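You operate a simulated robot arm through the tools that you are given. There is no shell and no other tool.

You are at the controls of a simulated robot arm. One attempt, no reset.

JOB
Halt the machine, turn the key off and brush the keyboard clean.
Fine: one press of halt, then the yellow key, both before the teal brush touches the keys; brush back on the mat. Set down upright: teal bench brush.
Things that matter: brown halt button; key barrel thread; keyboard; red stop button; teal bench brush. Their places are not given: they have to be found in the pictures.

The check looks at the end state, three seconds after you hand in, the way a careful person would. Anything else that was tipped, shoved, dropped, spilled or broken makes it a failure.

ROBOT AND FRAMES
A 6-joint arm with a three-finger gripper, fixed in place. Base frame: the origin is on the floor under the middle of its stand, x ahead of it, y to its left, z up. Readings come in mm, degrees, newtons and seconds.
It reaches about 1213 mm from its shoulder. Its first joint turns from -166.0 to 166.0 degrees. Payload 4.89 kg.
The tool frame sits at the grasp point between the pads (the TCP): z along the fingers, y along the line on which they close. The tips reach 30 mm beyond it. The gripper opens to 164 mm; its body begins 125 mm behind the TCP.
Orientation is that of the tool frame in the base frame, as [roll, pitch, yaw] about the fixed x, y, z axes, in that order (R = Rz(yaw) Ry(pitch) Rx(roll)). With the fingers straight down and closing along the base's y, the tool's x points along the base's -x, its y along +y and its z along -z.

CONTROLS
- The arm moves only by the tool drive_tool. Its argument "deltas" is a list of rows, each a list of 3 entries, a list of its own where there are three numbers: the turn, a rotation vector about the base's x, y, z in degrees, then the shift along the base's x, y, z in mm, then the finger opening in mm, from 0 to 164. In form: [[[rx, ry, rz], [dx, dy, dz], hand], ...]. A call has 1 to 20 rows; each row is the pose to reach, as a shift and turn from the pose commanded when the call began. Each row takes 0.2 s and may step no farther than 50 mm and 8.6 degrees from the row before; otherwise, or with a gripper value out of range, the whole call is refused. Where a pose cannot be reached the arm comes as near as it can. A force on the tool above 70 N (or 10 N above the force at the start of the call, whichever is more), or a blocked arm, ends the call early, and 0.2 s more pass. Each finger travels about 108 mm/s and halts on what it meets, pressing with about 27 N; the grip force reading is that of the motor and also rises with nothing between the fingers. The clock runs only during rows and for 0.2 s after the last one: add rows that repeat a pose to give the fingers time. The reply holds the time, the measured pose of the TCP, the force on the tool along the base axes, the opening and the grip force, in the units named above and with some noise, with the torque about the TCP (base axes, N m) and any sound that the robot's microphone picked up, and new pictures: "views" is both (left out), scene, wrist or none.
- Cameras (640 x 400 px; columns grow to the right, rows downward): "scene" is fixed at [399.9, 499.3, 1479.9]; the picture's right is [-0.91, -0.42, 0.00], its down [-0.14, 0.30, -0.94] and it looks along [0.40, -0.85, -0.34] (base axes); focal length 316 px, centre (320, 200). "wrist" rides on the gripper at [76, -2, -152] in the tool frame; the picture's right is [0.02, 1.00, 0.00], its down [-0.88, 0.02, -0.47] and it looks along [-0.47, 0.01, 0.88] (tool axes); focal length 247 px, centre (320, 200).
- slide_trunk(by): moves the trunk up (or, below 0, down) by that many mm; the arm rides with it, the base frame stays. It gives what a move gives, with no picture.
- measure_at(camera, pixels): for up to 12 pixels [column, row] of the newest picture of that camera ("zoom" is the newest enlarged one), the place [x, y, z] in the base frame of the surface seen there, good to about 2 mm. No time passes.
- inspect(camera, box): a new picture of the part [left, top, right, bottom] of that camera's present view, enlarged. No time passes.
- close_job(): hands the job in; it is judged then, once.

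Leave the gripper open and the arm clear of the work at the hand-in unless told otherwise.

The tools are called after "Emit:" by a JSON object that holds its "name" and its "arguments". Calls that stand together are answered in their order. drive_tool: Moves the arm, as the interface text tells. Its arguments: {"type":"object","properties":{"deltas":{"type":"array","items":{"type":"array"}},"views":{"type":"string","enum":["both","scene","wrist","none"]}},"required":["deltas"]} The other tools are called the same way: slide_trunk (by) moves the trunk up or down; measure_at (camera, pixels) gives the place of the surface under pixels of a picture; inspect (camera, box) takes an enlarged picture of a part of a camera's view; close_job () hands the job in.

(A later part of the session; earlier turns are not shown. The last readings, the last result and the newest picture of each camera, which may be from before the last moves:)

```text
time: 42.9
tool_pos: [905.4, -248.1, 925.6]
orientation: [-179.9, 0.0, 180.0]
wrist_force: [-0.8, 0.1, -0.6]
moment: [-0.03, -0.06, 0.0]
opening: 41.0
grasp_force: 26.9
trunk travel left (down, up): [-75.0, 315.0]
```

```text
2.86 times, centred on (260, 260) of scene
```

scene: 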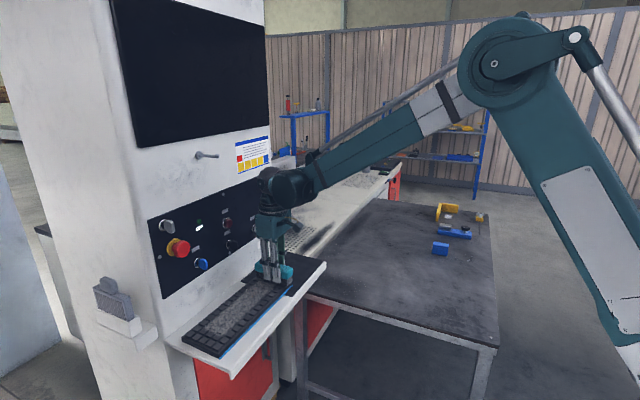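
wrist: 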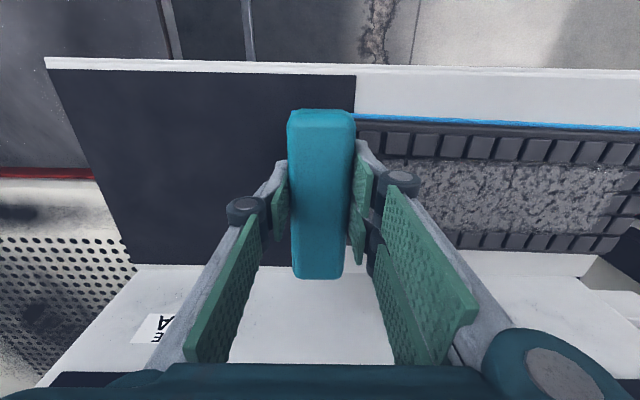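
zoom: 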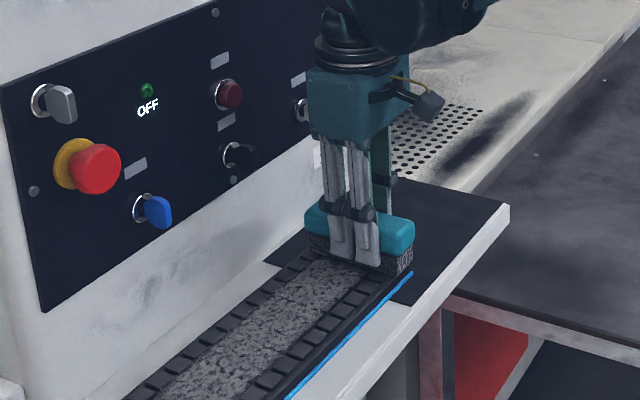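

Bristles are about 7 mm above the keys. Lowering 5 mm and reading force.

Emit:
{"name": "drive_tool", "arguments": {"deltas": [[[0, 0, 0], [0, 0, -2.5], 0], [[0, 0, 0], [0, 0, -5], 0], [[0, 0, 0], [0, 0, -5], 0]], "views": "none"}}

```text
time: 43.7
tool_pos: [908.7, -248.1, 921.1]
orientation: [-179.9, 0.0, 180.0]
wrist_force: [-1.1, -0.1, -2.1]
moment: [0.0, -0.02, 0.0]
opening: 41.0
grasp_force: 27.3
trunk travel left (down, up): [-75.0, 315.0]
```

No contact yet. Lowering 1.5 mm more.

Emit:
{"name": "drive_tool", "arguments": {"deltas": [[[0, 0, 0], [0, 0, -0.8], 0], [[0, 0, 0], [0, 0, -1.6], 0], [[0, 0, 0], [0, 0, -1.6], 0]], "views": "none"}}

```text
time: 44.5
tool_pos: [907.2, -247.2, 918.4]
orientation: [-179.8, 0.1, 179.9]
wrist_force: [0.0, -0.1, -1.0]
moment: [0.05, -0.02, 0.03]
opening: 40.7
grasp_force: 26.9
trunk travel left (down, up): [-75.0, 315.0]
```

Emit:
{"name": "drive_tool", "arguments": {"deltas": [[[0, 0, 0], [0, 0, -0.7], 0], [[0, 0, 0], [0, 0, -1.4], 0], [[0, 0, 0], [0, 0, -1.4], 0]], "views": "none"}}

Emit:
{"name": "inspect", "arguments": {"camera": "scene", "box": [250, 250, 310, 300]}}

```text
time: 45.3
tool_pos: [907.6, -247.7, 916.9]
orientation: [-179.9, 0.0, 179.9]
wrist_force: [-0.5, -0.4, -2.4]
moment: [0.02, 0.0, 0.03]
opening: 40.8
grasp_force: 27.0
trunk travel left (down, up): [-75.0, 315.0]
```

```text
8.00 times, centred on (280, 275) of scene
```

zoom: 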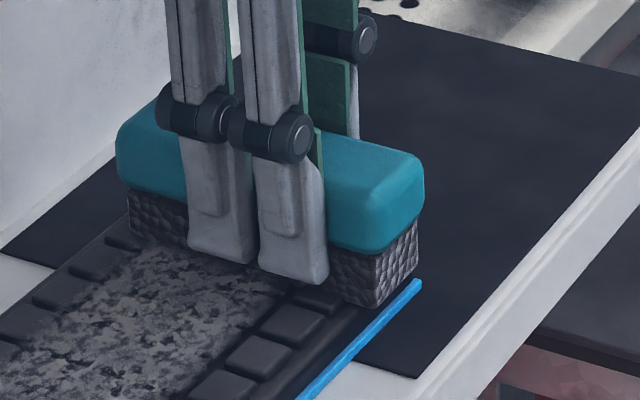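

Still no upward force. Lowering another 1.5 mm.

Emit:
{"name": "drive_tool", "arguments": {"deltas": [[[0, 0, 0], [0, 0, -0.7], 0], [[0, 0, 0], [0, 0, -1.5], 0], [[0, 0, 0], [0, 0, -1.5], 0]], "views": "none"}}

```text
time: 46.1
tool_pos: [907.1, -247.2, 916.2]
orientation: [-179.9, 0.0, 179.9]
wrist_force: [-0.7, 0.5, -1.2]
moment: [0.05, 0.0, 0.02]
opening: 40.6
grasp_force: 26.5
trunk travel left (down, up): [-75.0, 315.0]
```

Bristle bottoms should now be at key-top level (~874.5) with almost no force — soft bristles. I'll sweep 60 mm in +y and see whether the dust clears.

Emit:
{"name": "drive_tool", "arguments": {"deltas": [[[0, 0, 0], [0, 15, 0], 0], [[0, 0, 0], [0, 30, 0], 0], [[0, 0, 0], [0, 45, 0], 0], [[0, 0, 0], [0, 60, 0], 0]], "views": "both"}}

Emit:
{"name": "inspect", "arguments": {"camera": "scene", "box": [190, 240, 320, 340]}}

```text
time: 47.1
tool_pos: [905.8, -188.1, 916.8]
orientation: [-179.9, -0.1, 179.9]
wrist_force: [-1.0, -1.1, -1.6]
moment: [0.14, -0.03, -0.01]
opening: 40.5
grasp_force: 27.3
trunk travel left (down, up): [-75.0, 315.0]
```

scene: 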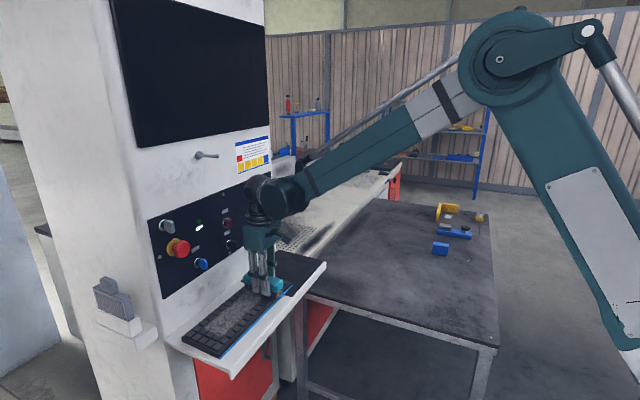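
wrist: 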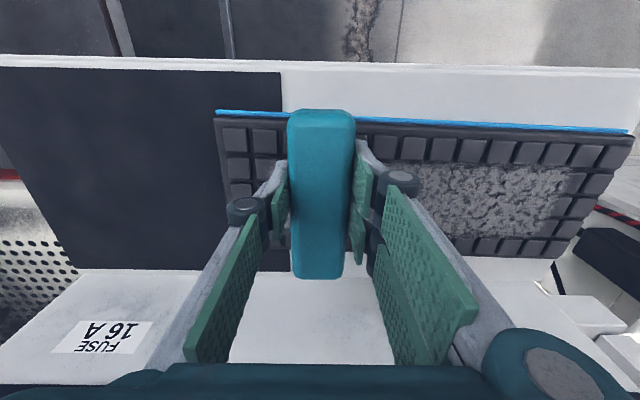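

```text
4.00 times, centred on (255, 290) of scene
```

zoom: 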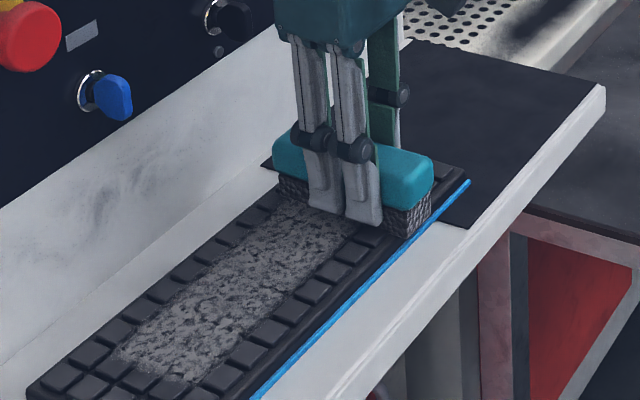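

Emit:
{"name": "inspect", "arguments": {"camera": "wrist", "box": [200, 95, 300, 200]}}

```text
3.81 times, centred on (250, 148) of wrist
```

zoom: 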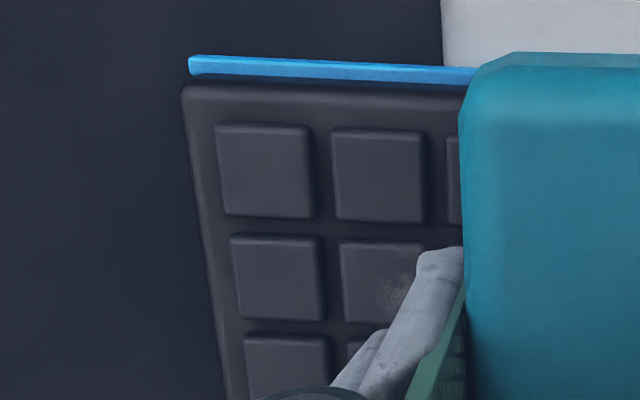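

The swept keys look clean bar a faint speck, so the bristles work. Lowering 0.4 mm and continuing the sweep to y≈+40.

Emit:
{"name": "drive_tool", "arguments": {"deltas": [[[0, 0, 0], [0, 14, -0.4], 0], [[0, 0, 0], [0, 28, -0.4], 0], [[0, 0, 0], [0, 42, -0.4], 0], [[0, 0, 0], [0, 56, -0.4], 0], [[0, 0, 0], [0, 70, -0.4], 0], [[0, 0, 0], [0, 84, -0.4], 0], [[0, 0, 0], [0, 98, -0.4], 0], [[0, 0, 0], [0, 112, -0.4], 0]], "views": "both"}}

Emit:
{"name": "inspect", "arguments": {"camera": "scene", "box": [180, 235, 320, 345]}}

Emit:
{"name": "inspect", "arguments": {"camera": "wrist", "box": [60, 95, 310, 270]}}

```text
time: 48.9
tool_pos: [909.0, -76.6, 914.4]
orientation: [-179.9, 0.0, 179.9]
wrist_force: [-0.7, -0.5, -1.1]
moment: [0.11, 0.01, 0.01]
opening: 40.7
grasp_force: 27.0
trunk travel left (down, up): [-75.0, 315.0]
```

scene: 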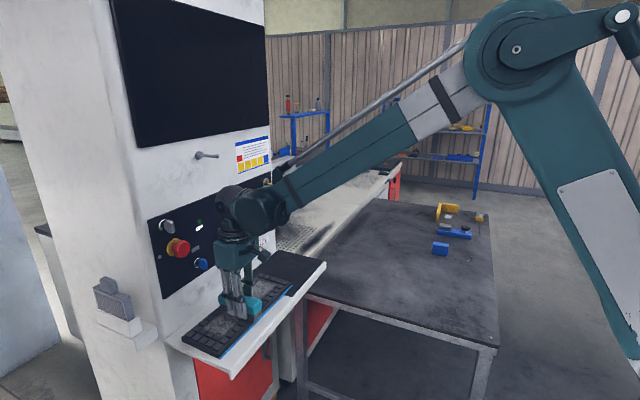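
wrist: 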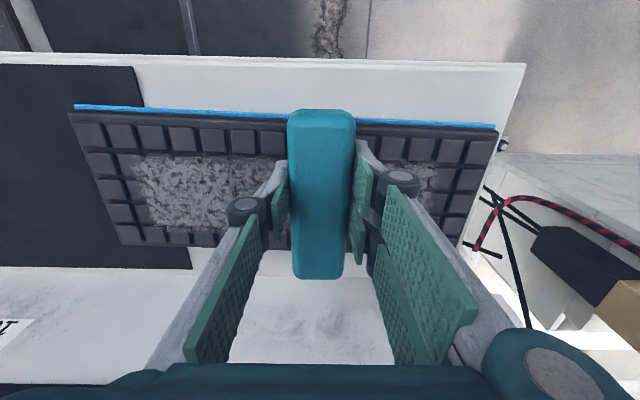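

```text
3.64 times, centred on (250, 290) of scene
```

zoom: 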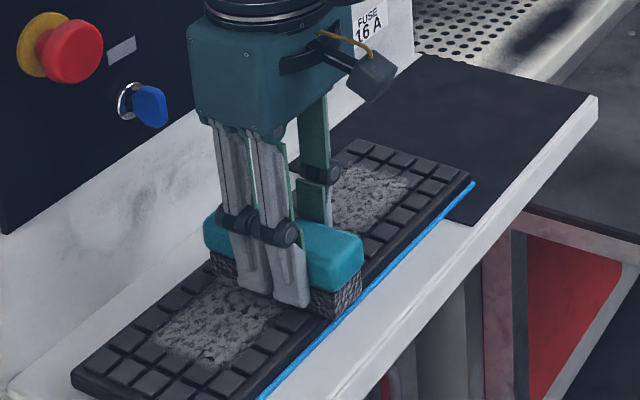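

```text
2.29 times, centred on (185, 182) of wrist
```

zoom: 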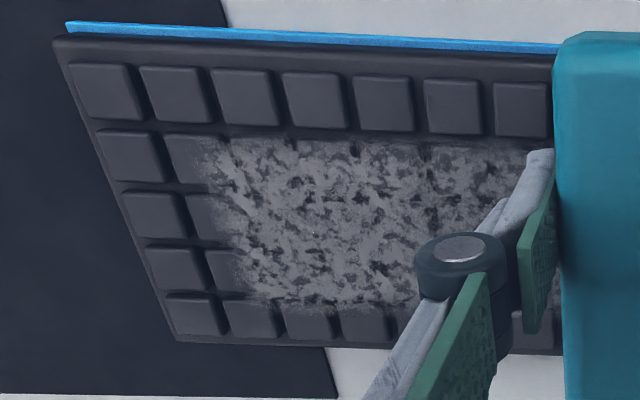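

The dust is still there, so the bristles haven't actually been touching. I'll zoom in on the gap between bristles and keys.

Emit:
{"name": "inspect", "arguments": {"camera": "scene", "box": [200, 285, 270, 335]}}

Emit:
{"name": "measure_at", "arguments": {"camera": "zoom", "pixels": [[440, 240], [440, 265], [400, 275], [500, 225], [370, 200], [150, 150], [150, 170], [200, 200], [440, 285], [360, 275], [460, 120], [480, 190]]}}

```text
8.00 times, centred on (235, 310) of scene
```

zoom: 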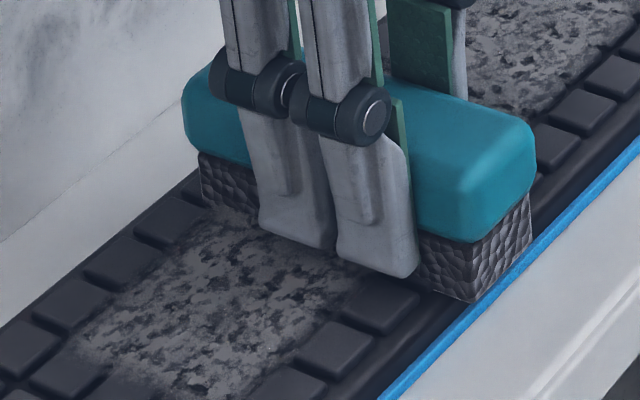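

```text
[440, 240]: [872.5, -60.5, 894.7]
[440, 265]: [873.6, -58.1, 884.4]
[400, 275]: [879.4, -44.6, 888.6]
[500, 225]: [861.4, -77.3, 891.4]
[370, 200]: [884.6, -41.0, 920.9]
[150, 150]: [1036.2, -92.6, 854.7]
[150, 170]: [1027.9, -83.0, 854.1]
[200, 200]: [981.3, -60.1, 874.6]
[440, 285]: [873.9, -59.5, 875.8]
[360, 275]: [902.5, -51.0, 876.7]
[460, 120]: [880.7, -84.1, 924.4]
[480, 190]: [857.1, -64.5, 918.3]
```

Bristle bottoms and key tops both read ≈876 — borderline. Lowering 1 mm at a time until force registers.

Emit:
{"name": "drive_tool", "arguments": {"deltas": [[[0, 0, 0], [0, 0, -0.5], 0], [[0, 0, 0], [0, 0, -1], 0], [[0, 0, 0], [0, 0, -1], 0]], "views": "none"}}

Emit:
{"name": "drive_tool", "arguments": {"deltas": [[[0, 0, 0], [0, 0, -0.5], 0], [[0, 0, 0], [0, 0, -1], 0], [[0, 0, 0], [0, 0, -1], 0]], "views": "none"}}

```text
time: 49.7
tool_pos: [909.0, -77.9, 914.9]
orientation: [-179.9, 0.1, 179.9]
wrist_force: [1.2, 2.0, 3.4]
moment: [0.07, -0.09, 0.0]
opening: 40.9
grasp_force: 27.3
trunk travel left (down, up): [-75.0, 315.0]
```

```text
time: 50.5
tool_pos: [908.4, -76.5, 914.9]
orientation: [-179.7, 0.0, 179.9]
wrist_force: [-5.0, -3.5, 12.1]
moment: [-0.09, 0.23, 0.02]
opening: 40.7
grasp_force: 26.4
trunk travel left (down, up): [-75.0, 315.0]
```

Contact: Fz rose to 3.4 N, then 12 N. I'll back off 0.6 mm (≈7 N) and sweep +45 mm to test clearing.

Emit:
{"name": "drive_tool", "arguments": {"deltas": [[[0, 0, 0], [0, 0, 0.6], 0], [[0, 0, 0], [0, 12, 0.6], 0], [[0, 0, 0], [0, 24, 0.6], 0], [[0, 0, 0], [0, 36, 0.6], 0], [[0, 0, 0], [0, 48, 0.6], 0]], "views": "both"}}

Emit:
{"name": "inspect", "arguments": {"camera": "wrist", "box": [60, 95, 310, 270]}}

Emit:
{"name": "inspect", "arguments": {"camera": "scene", "box": [180, 235, 320, 345]}}

```text
time: 51.7
tool_pos: [906.2, -29.5, 914.9]
orientation: [-179.9, 0.1, 179.8]
wrist_force: [-0.1, -7.5, 23.4]
moment: [-0.25, -0.09, -0.08]
opening: 40.7
grasp_force: 26.8
trunk travel left (down, up): [-75.0, 315.0]
```

scene: 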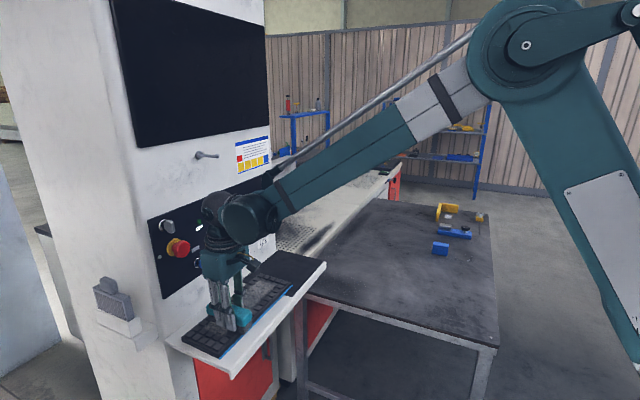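
wrist: 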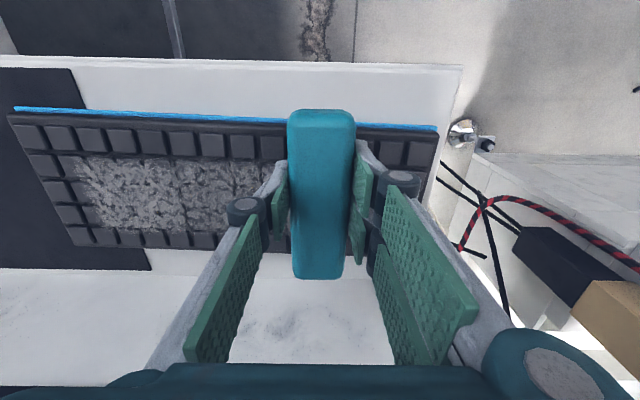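

```text
2.29 times, centred on (185, 182) of wrist
```

zoom: 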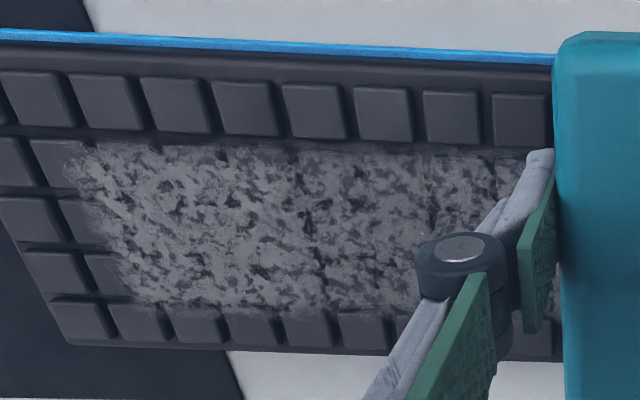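

```text
3.64 times, centred on (250, 290) of scene
```

zoom: 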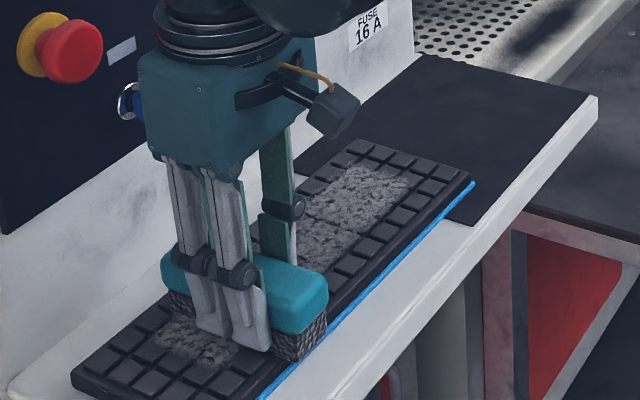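

Force climbed to 23 N on the way; I'll ease up 0.6 mm. First zooming in behind the brush to see whether dust got thinner.

Emit:
{"name": "drive_tool", "arguments": {"deltas": [[[0, 0, 0], [0, 0, 0.6], 0]], "views": "both"}}

Emit:
{"name": "inspect", "arguments": {"camera": "scene", "box": [240, 265, 310, 315]}}

Emit:
{"name": "inspect", "arguments": {"camera": "wrist", "box": [150, 110, 300, 240]}}

```text
time: 52.1
tool_pos: [907.1, -28.3, 914.0]
orientation: [-179.9, 0.1, 179.9]
wrist_force: [0.4, -8.1, 19.1]
moment: [-0.16, -0.07, -0.04]
opening: 40.9
grasp_force: 26.9
trunk travel left (down, up): [-75.0, 315.0]
```

scene: 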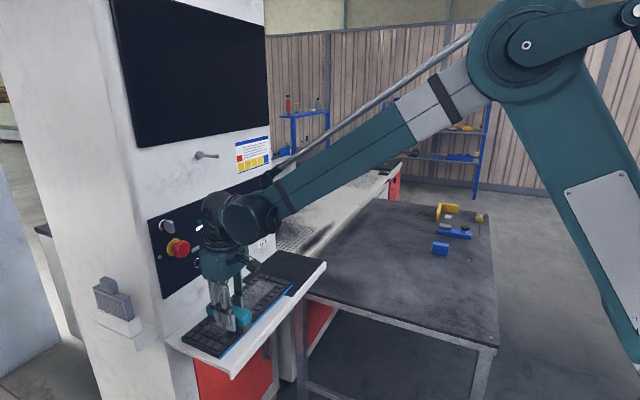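
wrist: 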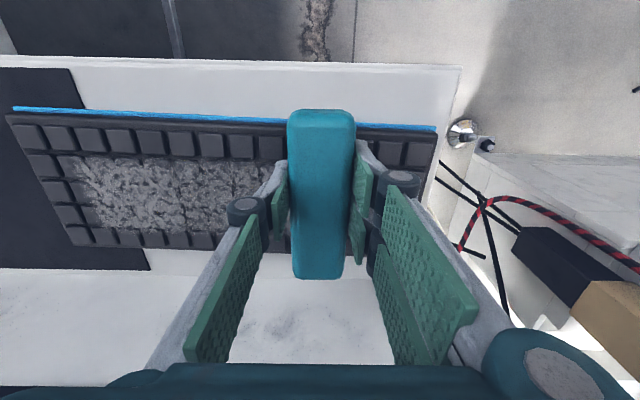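

```text
8.00 times, centred on (275, 290) of scene
```

zoom: 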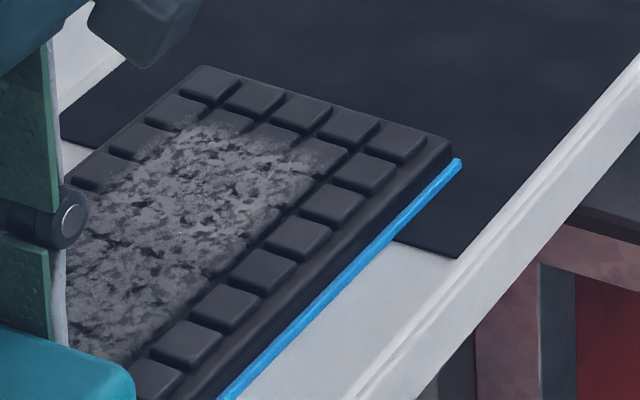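

```text
3.08 times, centred on (225, 175) of wrist
```

zoom: 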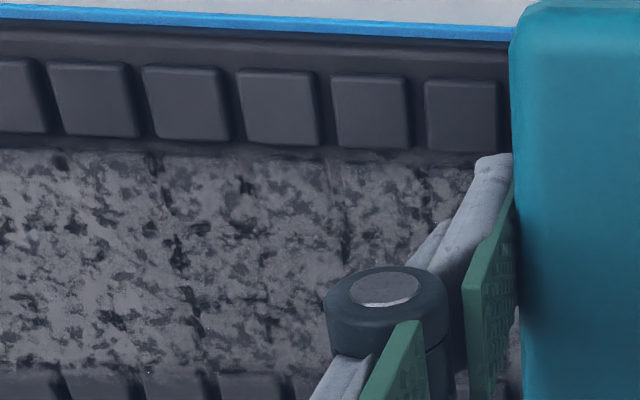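

Right behind the brush the dust looks thinner, so clearing is gradual and needs repeated strokes. I'll raise 0.8 mm and finish toward the far end (+50 mm), checking force.

Emit:
{"name": "drive_tool", "arguments": {"deltas": [[[0, 0, 0], [0, 0, 0.8], 0], [[0, 0, 0], [0, 12, 0.9], 0], [[0, 0, 0], [0, 24, 1.0], 0], [[0, 0, 0], [0, 36, 1.1], 0], [[0, 0, 0], [0, 50, 1.2], 0]], "views": "none"}}

```text
time: 53.3
tool_pos: [908.0, 21.7, 914.6]
orientation: [-179.9, 0.0, 179.9]
wrist_force: [-0.6, -0.8, -0.6]
moment: [0.06, 0.0, -0.01]
opening: 40.5
grasp_force: 26.7
trunk travel left (down, up): [-75.0, 315.0]
```

Contact was lost at y≈22 after that raise. Lowering 1.3 mm and reading.

Emit:
{"name": "drive_tool", "arguments": {"deltas": [[[0, 0, 0], [0, 0, -0.7], 0], [[0, 0, 0], [0, 0, -1.3], 0], [[0, 0, 0], [0, 0, -1.3], 0]], "views": "both"}}

Emit:
{"name": "inspect", "arguments": {"camera": "wrist", "box": [0, 95, 300, 270]}}

Emit:
{"name": "inspect", "arguments": {"camera": "scene", "box": [180, 250, 310, 360]}}

```text
time: 54.1
tool_pos: [907.6, 22.2, 914.2]
orientation: [180.0, -0.1, -180.0]
wrist_force: [-3.7, -3.5, 11.3]
moment: [-0.03, 0.13, 0.01]
opening: 40.9
grasp_force: 27.1
trunk travel left (down, up): [-75.0, 315.0]
```

scene: 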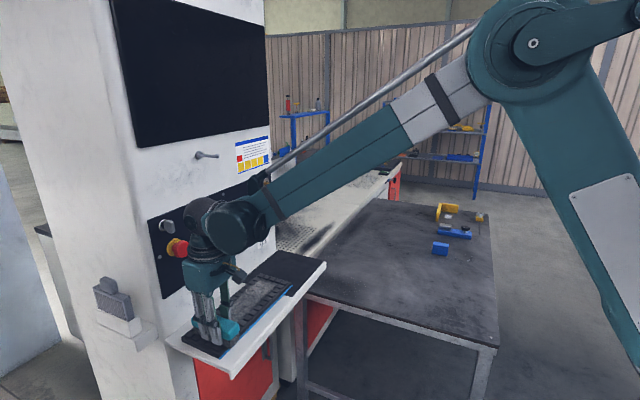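
wrist: 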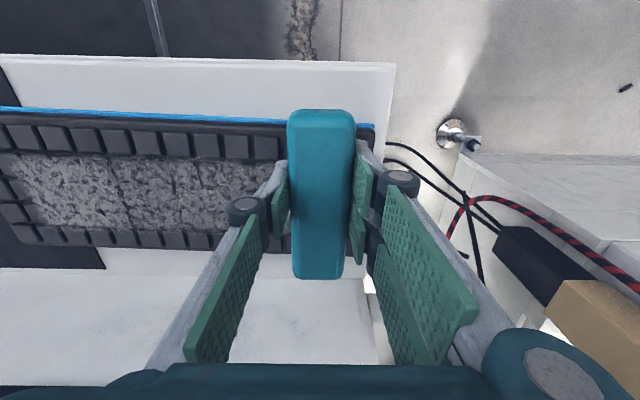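

```text
2.13 times, centred on (150, 182) of wrist
```

zoom: 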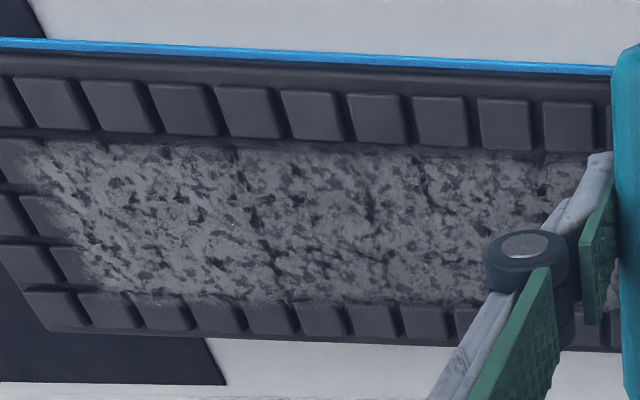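

```text
3.64 times, centred on (245, 305) of scene
```

zoom: 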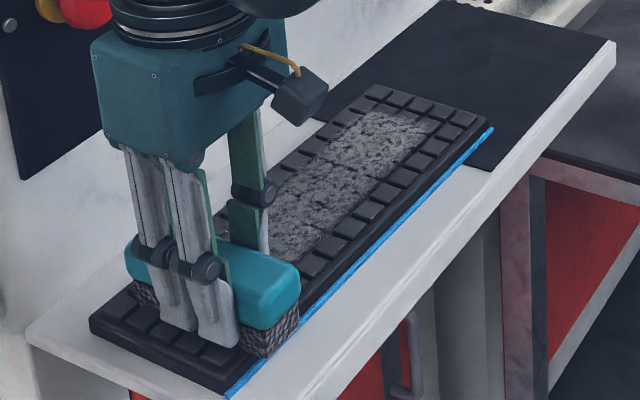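

Contact at ≈12 N. The dust under the strokes is thinning. Stroke back toward −y, with z feed to hold moderate force (+1.0 mm near y≈−28, then back).

Emit:
{"name": "drive_tool", "arguments": {"deltas": [[[0, 0, 0], [0, -12, 0.3], 0], [[0, 0, 0], [0, -25, 0.6], 0], [[0, 0, 0], [0, -38, 0.9], 0], [[0, 0, 0], [0, -50, 1.0], 0]], "views": "none"}}

Emit:
{"name": "drive_tool", "arguments": {"deltas": [[[0, 0, 0], [0, -12, -0.3], 0], [[0, 0, 0], [0, -25, -0.6], 0], [[0, 0, 0], [0, -38, -0.9], 0], [[0, 0, 0], [0, -50, -1.2], 0]], "views": "none"}}

```text
time: 55.1
tool_pos: [908.2, -26.9, 915.1]
orientation: [-179.8, -0.1, 179.9]
wrist_force: [0.5, 1.3, -1.5]
moment: [-0.09, 0.0, -0.01]
opening: 40.7
grasp_force: 27.1
trunk travel left (down, up): [-75.0, 315.0]
```

```text
time: 56.1
tool_pos: [909.0, -77.8, 915.2]
orientation: [-179.7, 0.2, 179.9]
wrist_force: [0.5, 4.1, 10.9]
moment: [0.16, -0.01, -0.03]
opening: 40.5
grasp_force: 27.3
trunk travel left (down, up): [-75.0, 315.0]
```

Lost contact briefly near y=−28 but 11 N at y=−78. Continuing −y in segments at this height.

Emit:
{"name": "drive_tool", "arguments": {"deltas": [[[0, 0, 0], [0, -14, 0], 0], [[0, 0, 0], [0, -28, 0], 0], [[0, 0, 0], [0, -42, 0], 0], [[0, 0, 0], [0, -56, 0], 0]], "views": "none"}}

Emit:
{"name": "drive_tool", "arguments": {"deltas": [[[0, 0, 0], [0, -14, 0], 0], [[0, 0, 0], [0, -28, 0], 0], [[0, 0, 0], [0, -42, 0], 0], [[0, 0, 0], [0, -56, 0], 0]], "views": "both"}}

Emit:
{"name": "inspect", "arguments": {"camera": "wrist", "box": [340, 95, 640, 270]}}

Emit:
{"name": "inspect", "arguments": {"camera": "scene", "box": [180, 250, 310, 360]}}

```text
time: 57.1
tool_pos: [908.6, -133.5, 914.6]
orientation: [-179.8, 0.0, 179.9]
wrist_force: [-0.4, 1.9, 7.6]
moment: [0.11, -0.05, -0.05]
opening: 40.6
grasp_force: 27.4
trunk travel left (down, up): [-75.0, 315.0]
```

```text
time: 58.1
tool_pos: [907.8, -190.9, 913.8]
orientation: [-179.8, 0.1, 179.9]
wrist_force: [0.0, 3.7, 9.8]
moment: [0.13, -0.02, -0.01]
opening: 40.7
grasp_force: 26.4
trunk travel left (down, up): [-75.0, 315.0]
```

scene: 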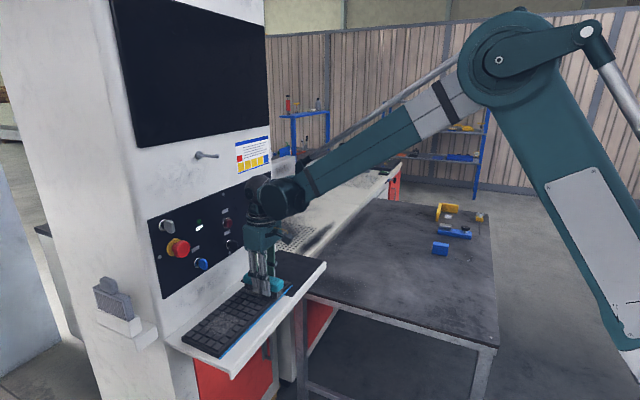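
wrist: 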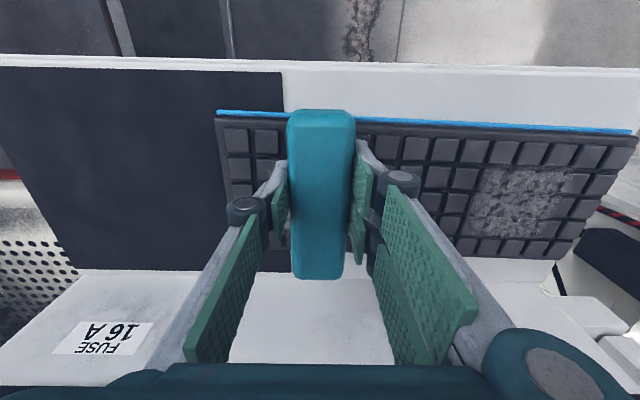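

```text
2.13 times, centred on (490, 182) of wrist
```

zoom: 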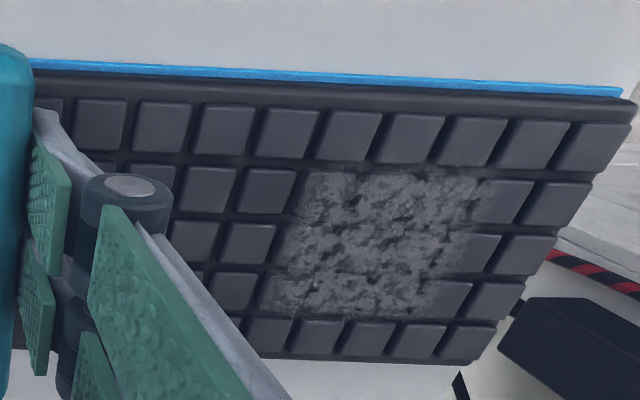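

```text
3.64 times, centred on (245, 305) of scene
```

zoom: 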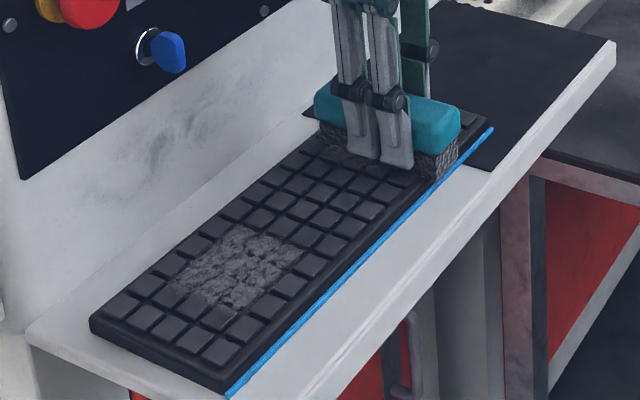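

The −y stroke with ~8–10 N cleaned everything it covered. Remaining patch is toward +y. Finishing this end: continue to y≈−240.

Emit:
{"name": "measure_at", "arguments": {"camera": "zoom", "pixels": [[240, 225], [305, 252], [175, 290], [225, 310], [200, 255], [270, 270], [240, 270], [215, 300]]}}

Emit:
{"name": "drive_tool", "arguments": {"deltas": [[[0, 0, 0], [0, -14, 0], 0], [[0, 0, 0], [0, -28, 0], 0], [[0, 0, 0], [0, -42, 0], 0], [[0, 0, 0], [0, -54, 0], 0]], "views": "none"}}

```text
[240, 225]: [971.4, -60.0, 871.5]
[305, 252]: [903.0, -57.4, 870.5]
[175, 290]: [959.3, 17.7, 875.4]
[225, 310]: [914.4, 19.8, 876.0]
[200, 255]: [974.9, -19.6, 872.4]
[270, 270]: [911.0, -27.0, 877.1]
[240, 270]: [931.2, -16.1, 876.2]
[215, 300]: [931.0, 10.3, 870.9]
```

```text
time: 59.1
tool_pos: [908.1, -243.5, 914.8]
orientation: [-179.8, 0.0, 179.9]
wrist_force: [0.9, 9.2, 22.2]
moment: [0.26, 0.08, 0.02]
opening: 40.9
grasp_force: 27.8
trunk travel left (down, up): [-75.0, 315.0]
```

Remaining dust spans y≈−60…+20. Lifting 12 mm and carrying the brush over to y≈+40 for another −y stroke.

Emit:
{"name": "drive_tool", "arguments": {"deltas": [[[0, 0, 0], [0, 0, 6], 0], [[0, 0, 0], [0, 0, 13], 0], [[0, 0, 0], [2, 40, 13], 0], [[0, 0, 0], [3, 85, 13], 0], [[0, 0, 0], [3, 130, 13], 0], [[0, 0, 0], [3, 175, 13], 0], [[0, 0, 0], [3, 220, 13], 0], [[0, 0, 0], [3, 260, 13], 0], [[0, 0, 0], [3, 283, 13], 0], [[0, 0, 0], [3, 283, 6], 0], [[0, 0, 0], [3, 283, 3], 0], [[0, 0, 0], [3, 283, 3], 0]], "views": "both"}}

Emit:
{"name": "inspect", "arguments": {"camera": "scene", "box": [180, 250, 310, 360]}}

Emit:
{"name": "inspect", "arguments": {"camera": "wrist", "box": [0, 95, 300, 270]}}

```text
time: 61.7
tool_pos: [911.2, 37.7, 919.5]
orientation: [-180.0, 0.0, 179.9]
wrist_force: [0.3, 0.3, -1.1]
moment: [0.02, -0.02, -0.03]
opening: 41.1
grasp_force: 26.8
trunk travel left (down, up): [-75.0, 315.0]
```

scene: 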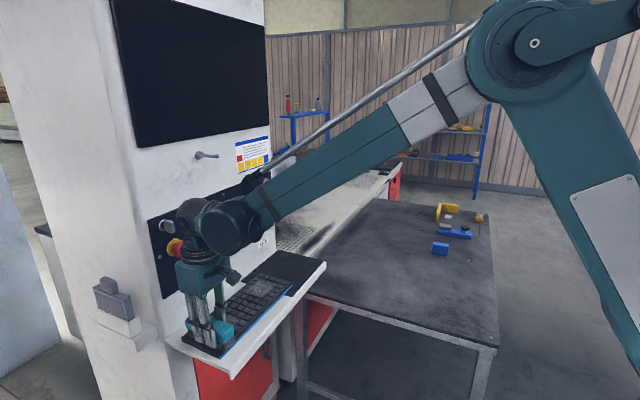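
wrist: 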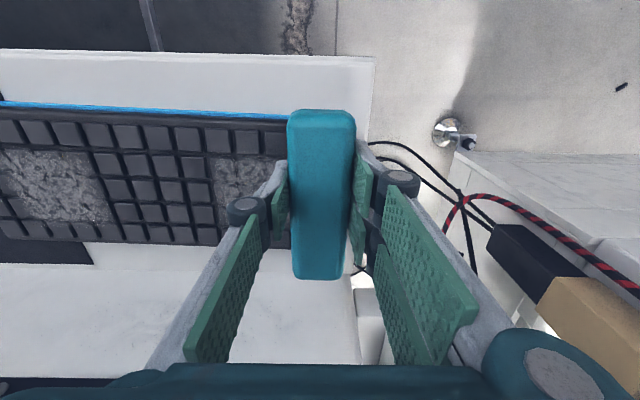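

```text
3.64 times, centred on (245, 305) of scene
```

zoom: 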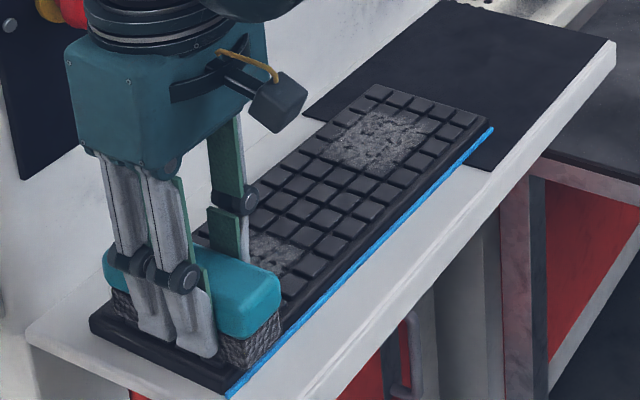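

```text
2.13 times, centred on (150, 182) of wrist
```

zoom: 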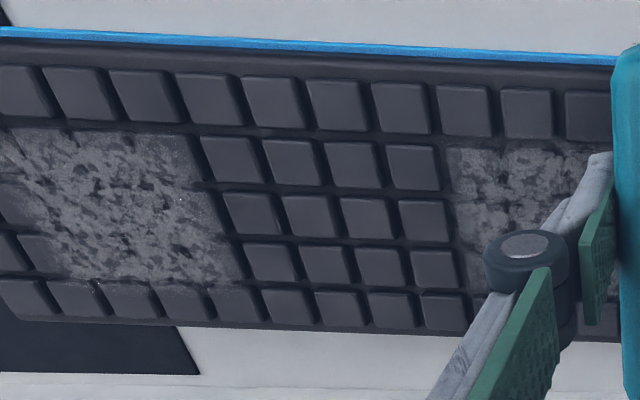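

Two patches remain: one at the −y end, one under the current brush side. Measuring their limits to understand which strokes clean.

Emit:
{"name": "measure_at", "arguments": {"camera": "zoom", "pixels": [[195, 160], [230, 250], [30, 200], [10, 150], [450, 170], [465, 250], [120, 150], [140, 280]]}}

```text
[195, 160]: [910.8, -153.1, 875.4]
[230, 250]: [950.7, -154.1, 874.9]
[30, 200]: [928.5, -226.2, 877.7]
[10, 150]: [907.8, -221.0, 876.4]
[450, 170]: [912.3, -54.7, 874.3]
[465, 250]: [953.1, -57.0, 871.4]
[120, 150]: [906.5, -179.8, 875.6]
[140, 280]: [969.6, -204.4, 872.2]
```

The cleared zone is exactly one band (y −154…−56) that had two firm passes; the others had one. So I'll make repeated strokes. Moving to y≈15 and lowering to contact.

Emit:
{"name": "drive_tool", "arguments": {"deltas": [[[0, 0, 0], [0, -22, 0], 0], [[0, 0, 0], [0, -22, -2], 0], [[0, 0, 0], [0, -22, -3.5], 0], [[0, 0, 0], [0, -22, -3.5], 0]], "views": "none"}}

```text
time: 62.7
tool_pos: [911.6, 15.6, 913.4]
orientation: [-179.9, 0.1, 179.9]
wrist_force: [8.9, -2.7, 19.3]
moment: [-0.15, -0.18, 0.01]
opening: 40.5
grasp_force: 26.9
trunk travel left (down, up): [-75.0, 315.0]
```

19 N — easing up 0.8 mm and stroking −y 75 mm.

Emit:
{"name": "drive_tool", "arguments": {"deltas": [[[0, 0, 0], [0, 0, 0.8], 0], [[0, 0, 0], [0, -14, 0.8], 0], [[0, 0, 0], [0, -28, 0.8], 0], [[0, 0, 0], [0, -42, 0.8], 0]], "views": "none"}}

Emit:
{"name": "drive_tool", "arguments": {"deltas": [[[0, 0, 0], [0, -12, 0], 0], [[0, 0, 0], [0, -24, 0], 0], [[0, 0, 0], [0, -36, 0], 0]], "views": "both"}}

Emit:
{"name": "inspect", "arguments": {"camera": "scene", "box": [180, 250, 310, 360]}}

Emit:
{"name": "inspect", "arguments": {"camera": "wrist", "box": [330, 95, 630, 270]}}

```text
time: 63.7
tool_pos: [910.6, -26.8, 915.9]
orientation: [-179.8, 0.0, 179.9]
wrist_force: [0.7, 0.6, -0.8]
moment: [-0.07, 0.07, -0.02]
opening: 40.7
grasp_force: 26.6
trunk travel left (down, up): [-75.0, 315.0]
```

```text
time: 64.5
tool_pos: [911.1, -61.8, 914.8]
orientation: [-179.8, 0.2, 179.8]
wrist_force: [0.2, 4.8, 13.1]
moment: [0.11, 0.1, -0.01]
opening: 40.8
grasp_force: 27.0
trunk travel left (down, up): [-75.0, 315.0]
```

scene: 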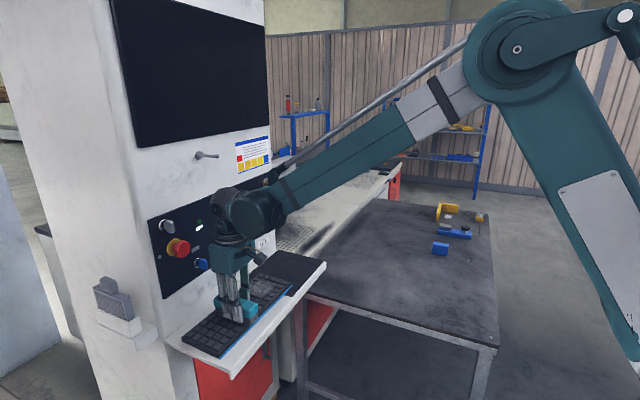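
wrist: 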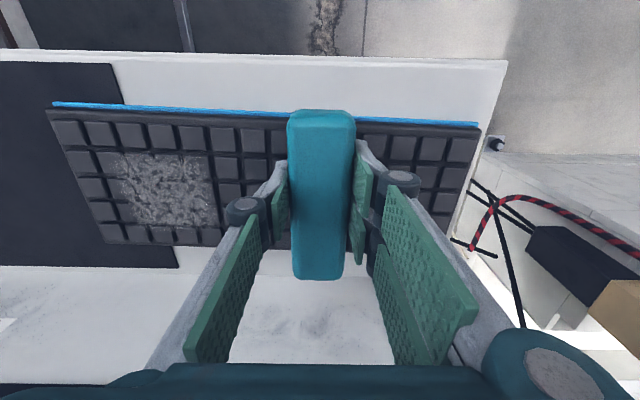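

```text
3.64 times, centred on (245, 305) of scene
```

zoom: 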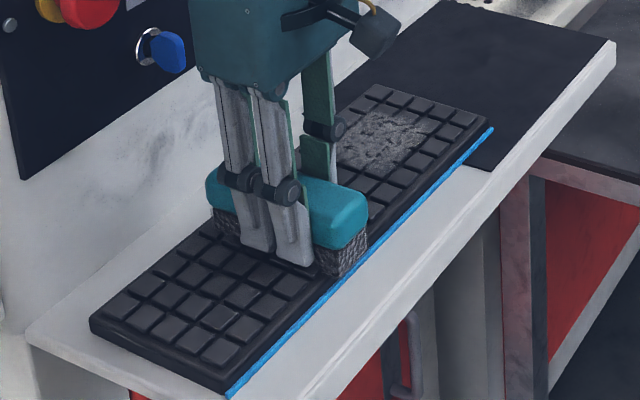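

```text
2.13 times, centred on (480, 182) of wrist
```

zoom: 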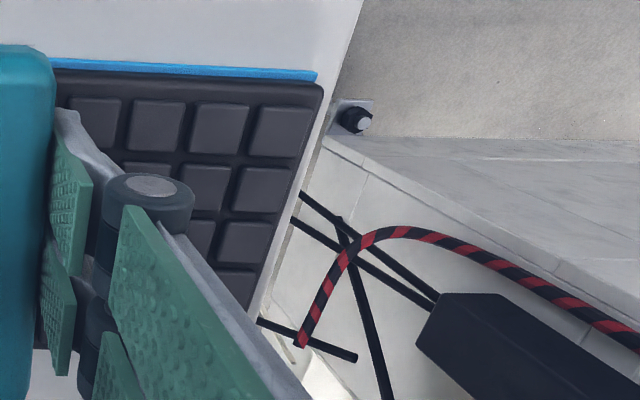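

The +y band is clean. Only the patch at y≈−226…−154 remains. Continuing the −y stroke through it with light upward feed.

Emit:
{"name": "drive_tool", "arguments": {"deltas": [[[0, 0, 0], [0, -15, 0.2], 0], [[0, 0, 0], [0, -30, 0.3], 0], [[0, 0, 0], [0, -45, 0.3], 0], [[0, 0, 0], [0, -60, 0.3], 0], [[0, 0, 0], [0, -75, 0.3], 0]], "views": "none"}}

Emit:
{"name": "drive_tool", "arguments": {"deltas": [[[0, 0, 0], [0, -14, 0], 0], [[0, 0, 0], [0, -28, 0], 0], [[0, 0, 0], [0, -42, 0], 0], [[0, 0, 0], [0, -56, 0], 0]], "views": "wrist"}}

Emit:
{"name": "inspect", "arguments": {"camera": "wrist", "box": [180, 95, 480, 270]}}

```text
time: 65.7
tool_pos: [908.8, -137.0, 914.7]
orientation: [-179.7, 0.1, 179.9]
wrist_force: [-0.5, 0.9, 7.2]
moment: [0.03, 0.0, -0.03]
opening: 40.8
grasp_force: 26.8
trunk travel left (down, up): [-75.0, 315.0]
```

```text
time: 66.7
tool_pos: [910.2, -191.8, 915.2]
orientation: [-179.9, 0.1, 179.9]
wrist_force: [0.5, 7.6, 19.1]
moment: [0.28, 0.0, 0.0]
opening: 40.9
grasp_force: 27.4
trunk travel left (down, up): [-75.0, 315.0]
```

wrist: 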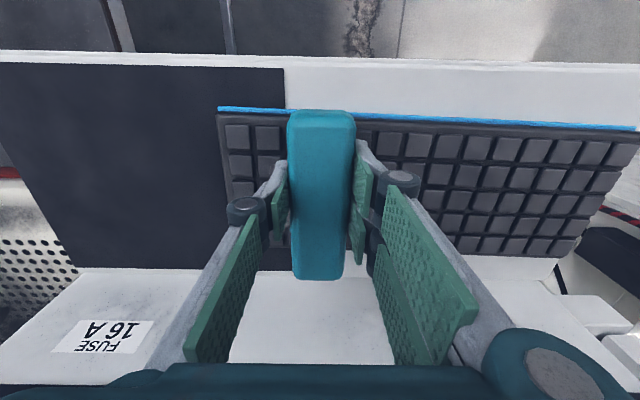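

```text
2.13 times, centred on (330, 182) of wrist
```

zoom: 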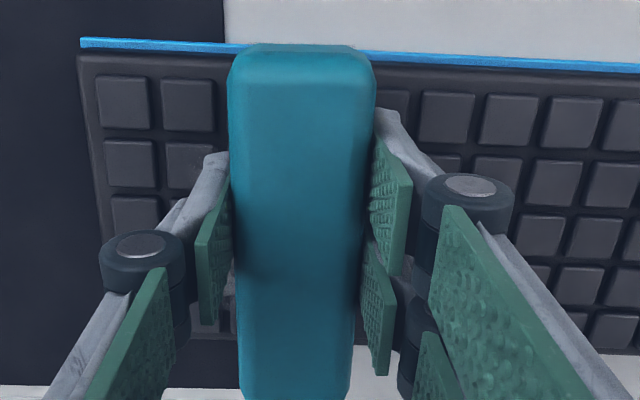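

Everything to the right is clean. 19 N here — easing 0.8 mm and finishing the stroke to y≈−240, then lifting to look.

Emit:
{"name": "drive_tool", "arguments": {"deltas": [[[0, 0, 0], [0, 0, 0.8], 0], [[0, 0, 0], [0, -12, 0.9], 0], [[0, 0, 0], [0, -24, 1.0], 0], [[0, 0, 0], [0, -36, 1.1], 0], [[0, 0, 0], [0, -46, 1.2], 0]], "views": "none"}}

Emit:
{"name": "drive_tool", "arguments": {"deltas": [[[0, 0, 0], [0, -4, 8], 0], [[0, 0, 0], [0, -10, 25], 0], [[0, 0, 0], [0, -30, 35], 0], [[0, 0, 0], [0, -60, 35], 0], [[0, 0, 0], [0, -60, 35], 0]], "views": "both"}}

Emit:
{"name": "inspect", "arguments": {"camera": "scene", "box": [180, 240, 320, 360]}}

Emit:
{"name": "inspect", "arguments": {"camera": "wrist", "box": [340, 60, 640, 260]}}

```text
time: 67.9
tool_pos: [911.0, -237.9, 917.3]
orientation: [-179.7, 0.0, 179.9]
wrist_force: [0.6, 0.8, -1.3]
moment: [-0.11, 0.04, 0.01]
opening: 40.8
grasp_force: 26.7
trunk travel left (down, up): [-75.0, 315.0]
```

```text
time: 69.1
tool_pos: [911.9, -299.2, 950.5]
orientation: [-179.8, 0.0, 179.8]
wrist_force: [-1.3, 0.7, -0.9]
moment: [-0.07, 0.0, -0.01]
opening: 40.8
grasp_force: 27.6
trunk travel left (down, up): [-75.0, 315.0]
```

scene: 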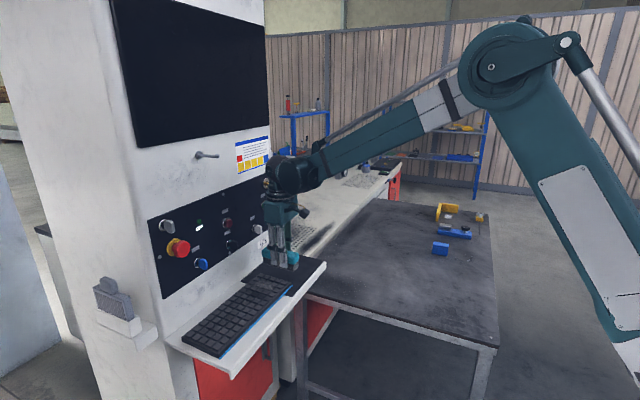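
wrist: 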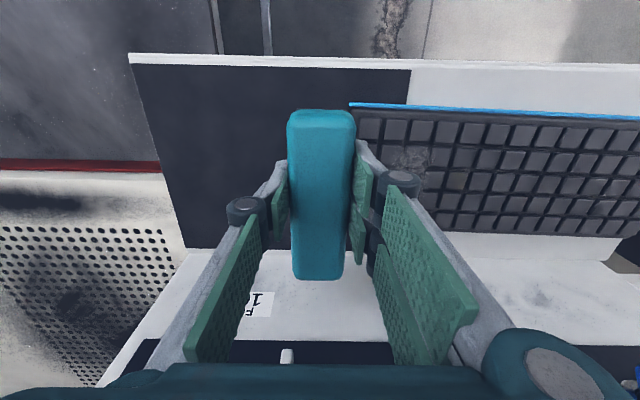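

```text
3.33 times, centred on (250, 300) of scene
```

zoom: 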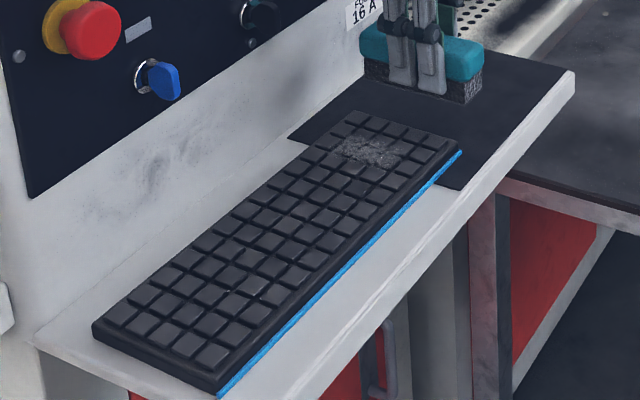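

```text
2.00 times, centred on (490, 160) of wrist
```

zoom: 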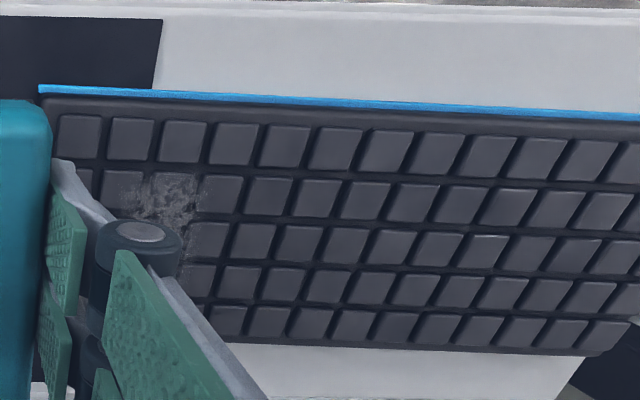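

A small patch remains near y≈−230…−200 (contact faded at the end). Going back over it: raise is fine now, move to y≈−188, lower to contact.

Emit:
{"name": "measure_at", "arguments": {"camera": "zoom", "pixels": [[120, 190], [195, 180], [160, 200], [195, 240], [185, 270], [145, 195]]}}

Emit:
{"name": "drive_tool", "arguments": {"deltas": [[[0, 0, 0], [0, 35, 0], 0], [[0, 0, 0], [0, 75, 0], 0], [[0, 0, 0], [0, 112, 0], 0], [[0, 0, 0], [0, 112, -20], 0], [[0, 0, 0], [0, 112, -33], 0], [[0, 0, 0], [0, 112, -35.3], 0], [[0, 0, 0], [0, 112, -35.8], 0]], "views": "none"}}

```text
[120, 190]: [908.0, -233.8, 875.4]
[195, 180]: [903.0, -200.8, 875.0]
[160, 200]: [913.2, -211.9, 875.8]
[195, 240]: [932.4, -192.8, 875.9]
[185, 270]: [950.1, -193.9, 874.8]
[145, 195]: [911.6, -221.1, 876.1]
```

```text
time: 70.7
tool_pos: [909.4, -186.9, 915.4]
orientation: [-179.9, 0.0, 179.8]
wrist_force: [0.3, -0.4, 0.0]
moment: [-0.05, -0.04, 0.01]
opening: 40.8
grasp_force: 26.7
trunk travel left (down, up): [-75.0, 315.0]
```

Just above contact. Lowering 1.2 mm.

Emit:
{"name": "drive_tool", "arguments": {"deltas": [[[0, 0, 0], [0, 0, -0.6], 0], [[0, 0, 0], [0, 0, -1.2], 0], [[0, 0, 0], [0, 0, -1.2], 0]], "views": "none"}}

```text
time: 71.5
tool_pos: [910.1, -187.3, 914.7]
orientation: [-179.8, 0.2, 179.9]
wrist_force: [1.4, -5.2, 18.6]
moment: [-0.17, 0.08, -0.07]
opening: 40.9
grasp_force: 27.1
trunk travel left (down, up): [-75.0, 315.0]
```

18.6 N; easing 0.5 mm and stroking −y 28 mm, then the rest.

Emit:
{"name": "drive_tool", "arguments": {"deltas": [[[0, 0, 0], [0, 0, 0.5], 0], [[0, 0, 0], [0, -10, 0.5], 0], [[0, 0, 0], [0, -20, 0.5], 0], [[0, 0, 0], [0, -28, 0.5], 0]], "views": "none"}}

Emit:
{"name": "drive_tool", "arguments": {"deltas": [[[0, 0, 0], [0, -10, 0], 0], [[0, 0, 0], [0, -20, 0], 0], [[0, 0, 0], [0, -28, 0], 0]], "views": "none"}}

```text
time: 72.5
tool_pos: [911.9, -213.3, 914.1]
orientation: [-179.7, -0.1, 179.9]
wrist_force: [0.8, 2.7, 10.5]
moment: [0.18, 0.01, 0.0]
opening: 40.9
grasp_force: 27.4
trunk travel left (down, up): [-75.0, 315.0]
```

```text
time: 73.3
tool_pos: [911.2, -242.7, 913.8]
orientation: [-179.9, 0.2, 179.8]
wrist_force: [-0.8, 3.8, 12.2]
moment: [0.21, 0.01, 0.0]
opening: 40.8
grasp_force: 26.8
trunk travel left (down, up): [-75.0, 315.0]
```

Good contact throughout (10–12 N). Lifting and moving toward the mat to look again.

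Emit:
{"name": "drive_tool", "arguments": {"deltas": [[[0, 0, 0], [0, -2, 8], 0], [[0, 0, 0], [0, -8, 25], 0], [[0, 0, 0], [0, -30, 35], 0], [[0, 0, 0], [0, -70, 35], 0], [[0, 0, 0], [0, -100, 35], 0], [[0, 0, 0], [0, -100, 35], 0]], "views": "both"}}

Emit:
{"name": "inspect", "arguments": {"camera": "scene", "box": [180, 240, 320, 360]}}

Emit:
{"name": "inspect", "arguments": {"camera": "wrist", "box": [340, 60, 640, 260]}}

```text
time: 74.7
tool_pos: [914.4, -341.5, 948.7]
orientation: [-180.0, -0.1, 179.8]
wrist_force: [0.4, 0.3, -0.9]
moment: [-0.05, 0.02, -0.01]
opening: 41.0
grasp_force: 26.8
trunk travel left (down, up): [-75.0, 315.0]
```

scene: 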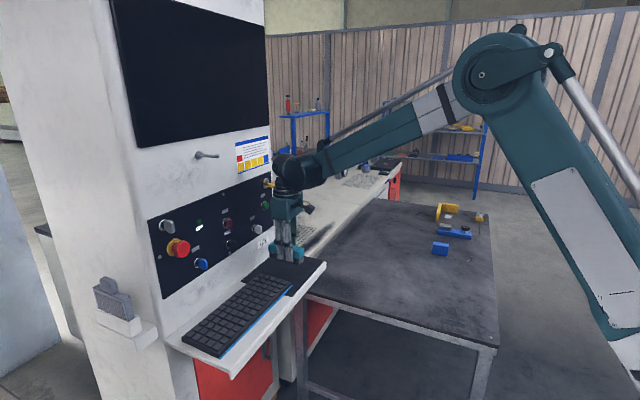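
wrist: 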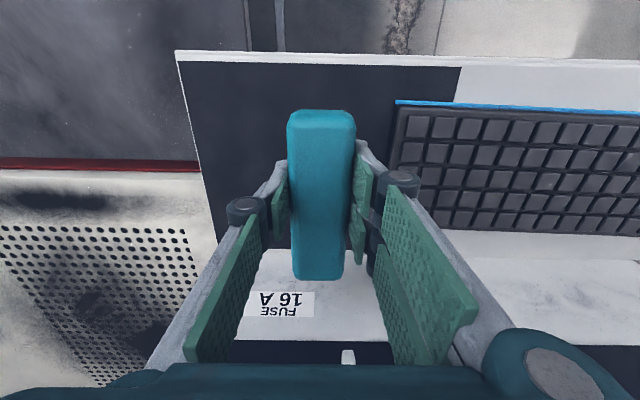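

```text
3.33 times, centred on (250, 300) of scene
```

zoom: 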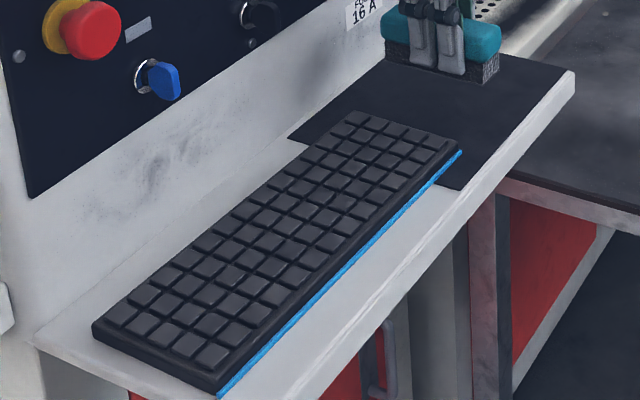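

```text
2.00 times, centred on (490, 160) of wrist
```

zoom: 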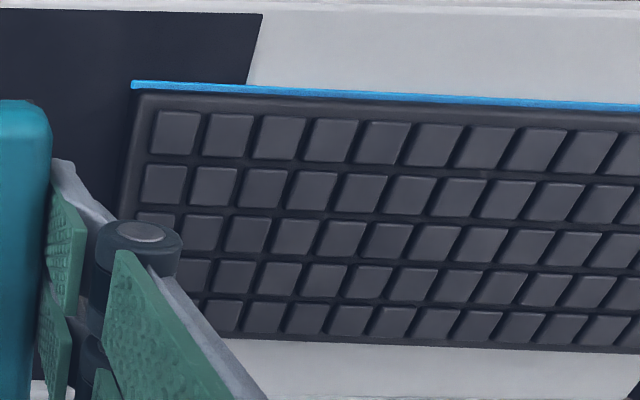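

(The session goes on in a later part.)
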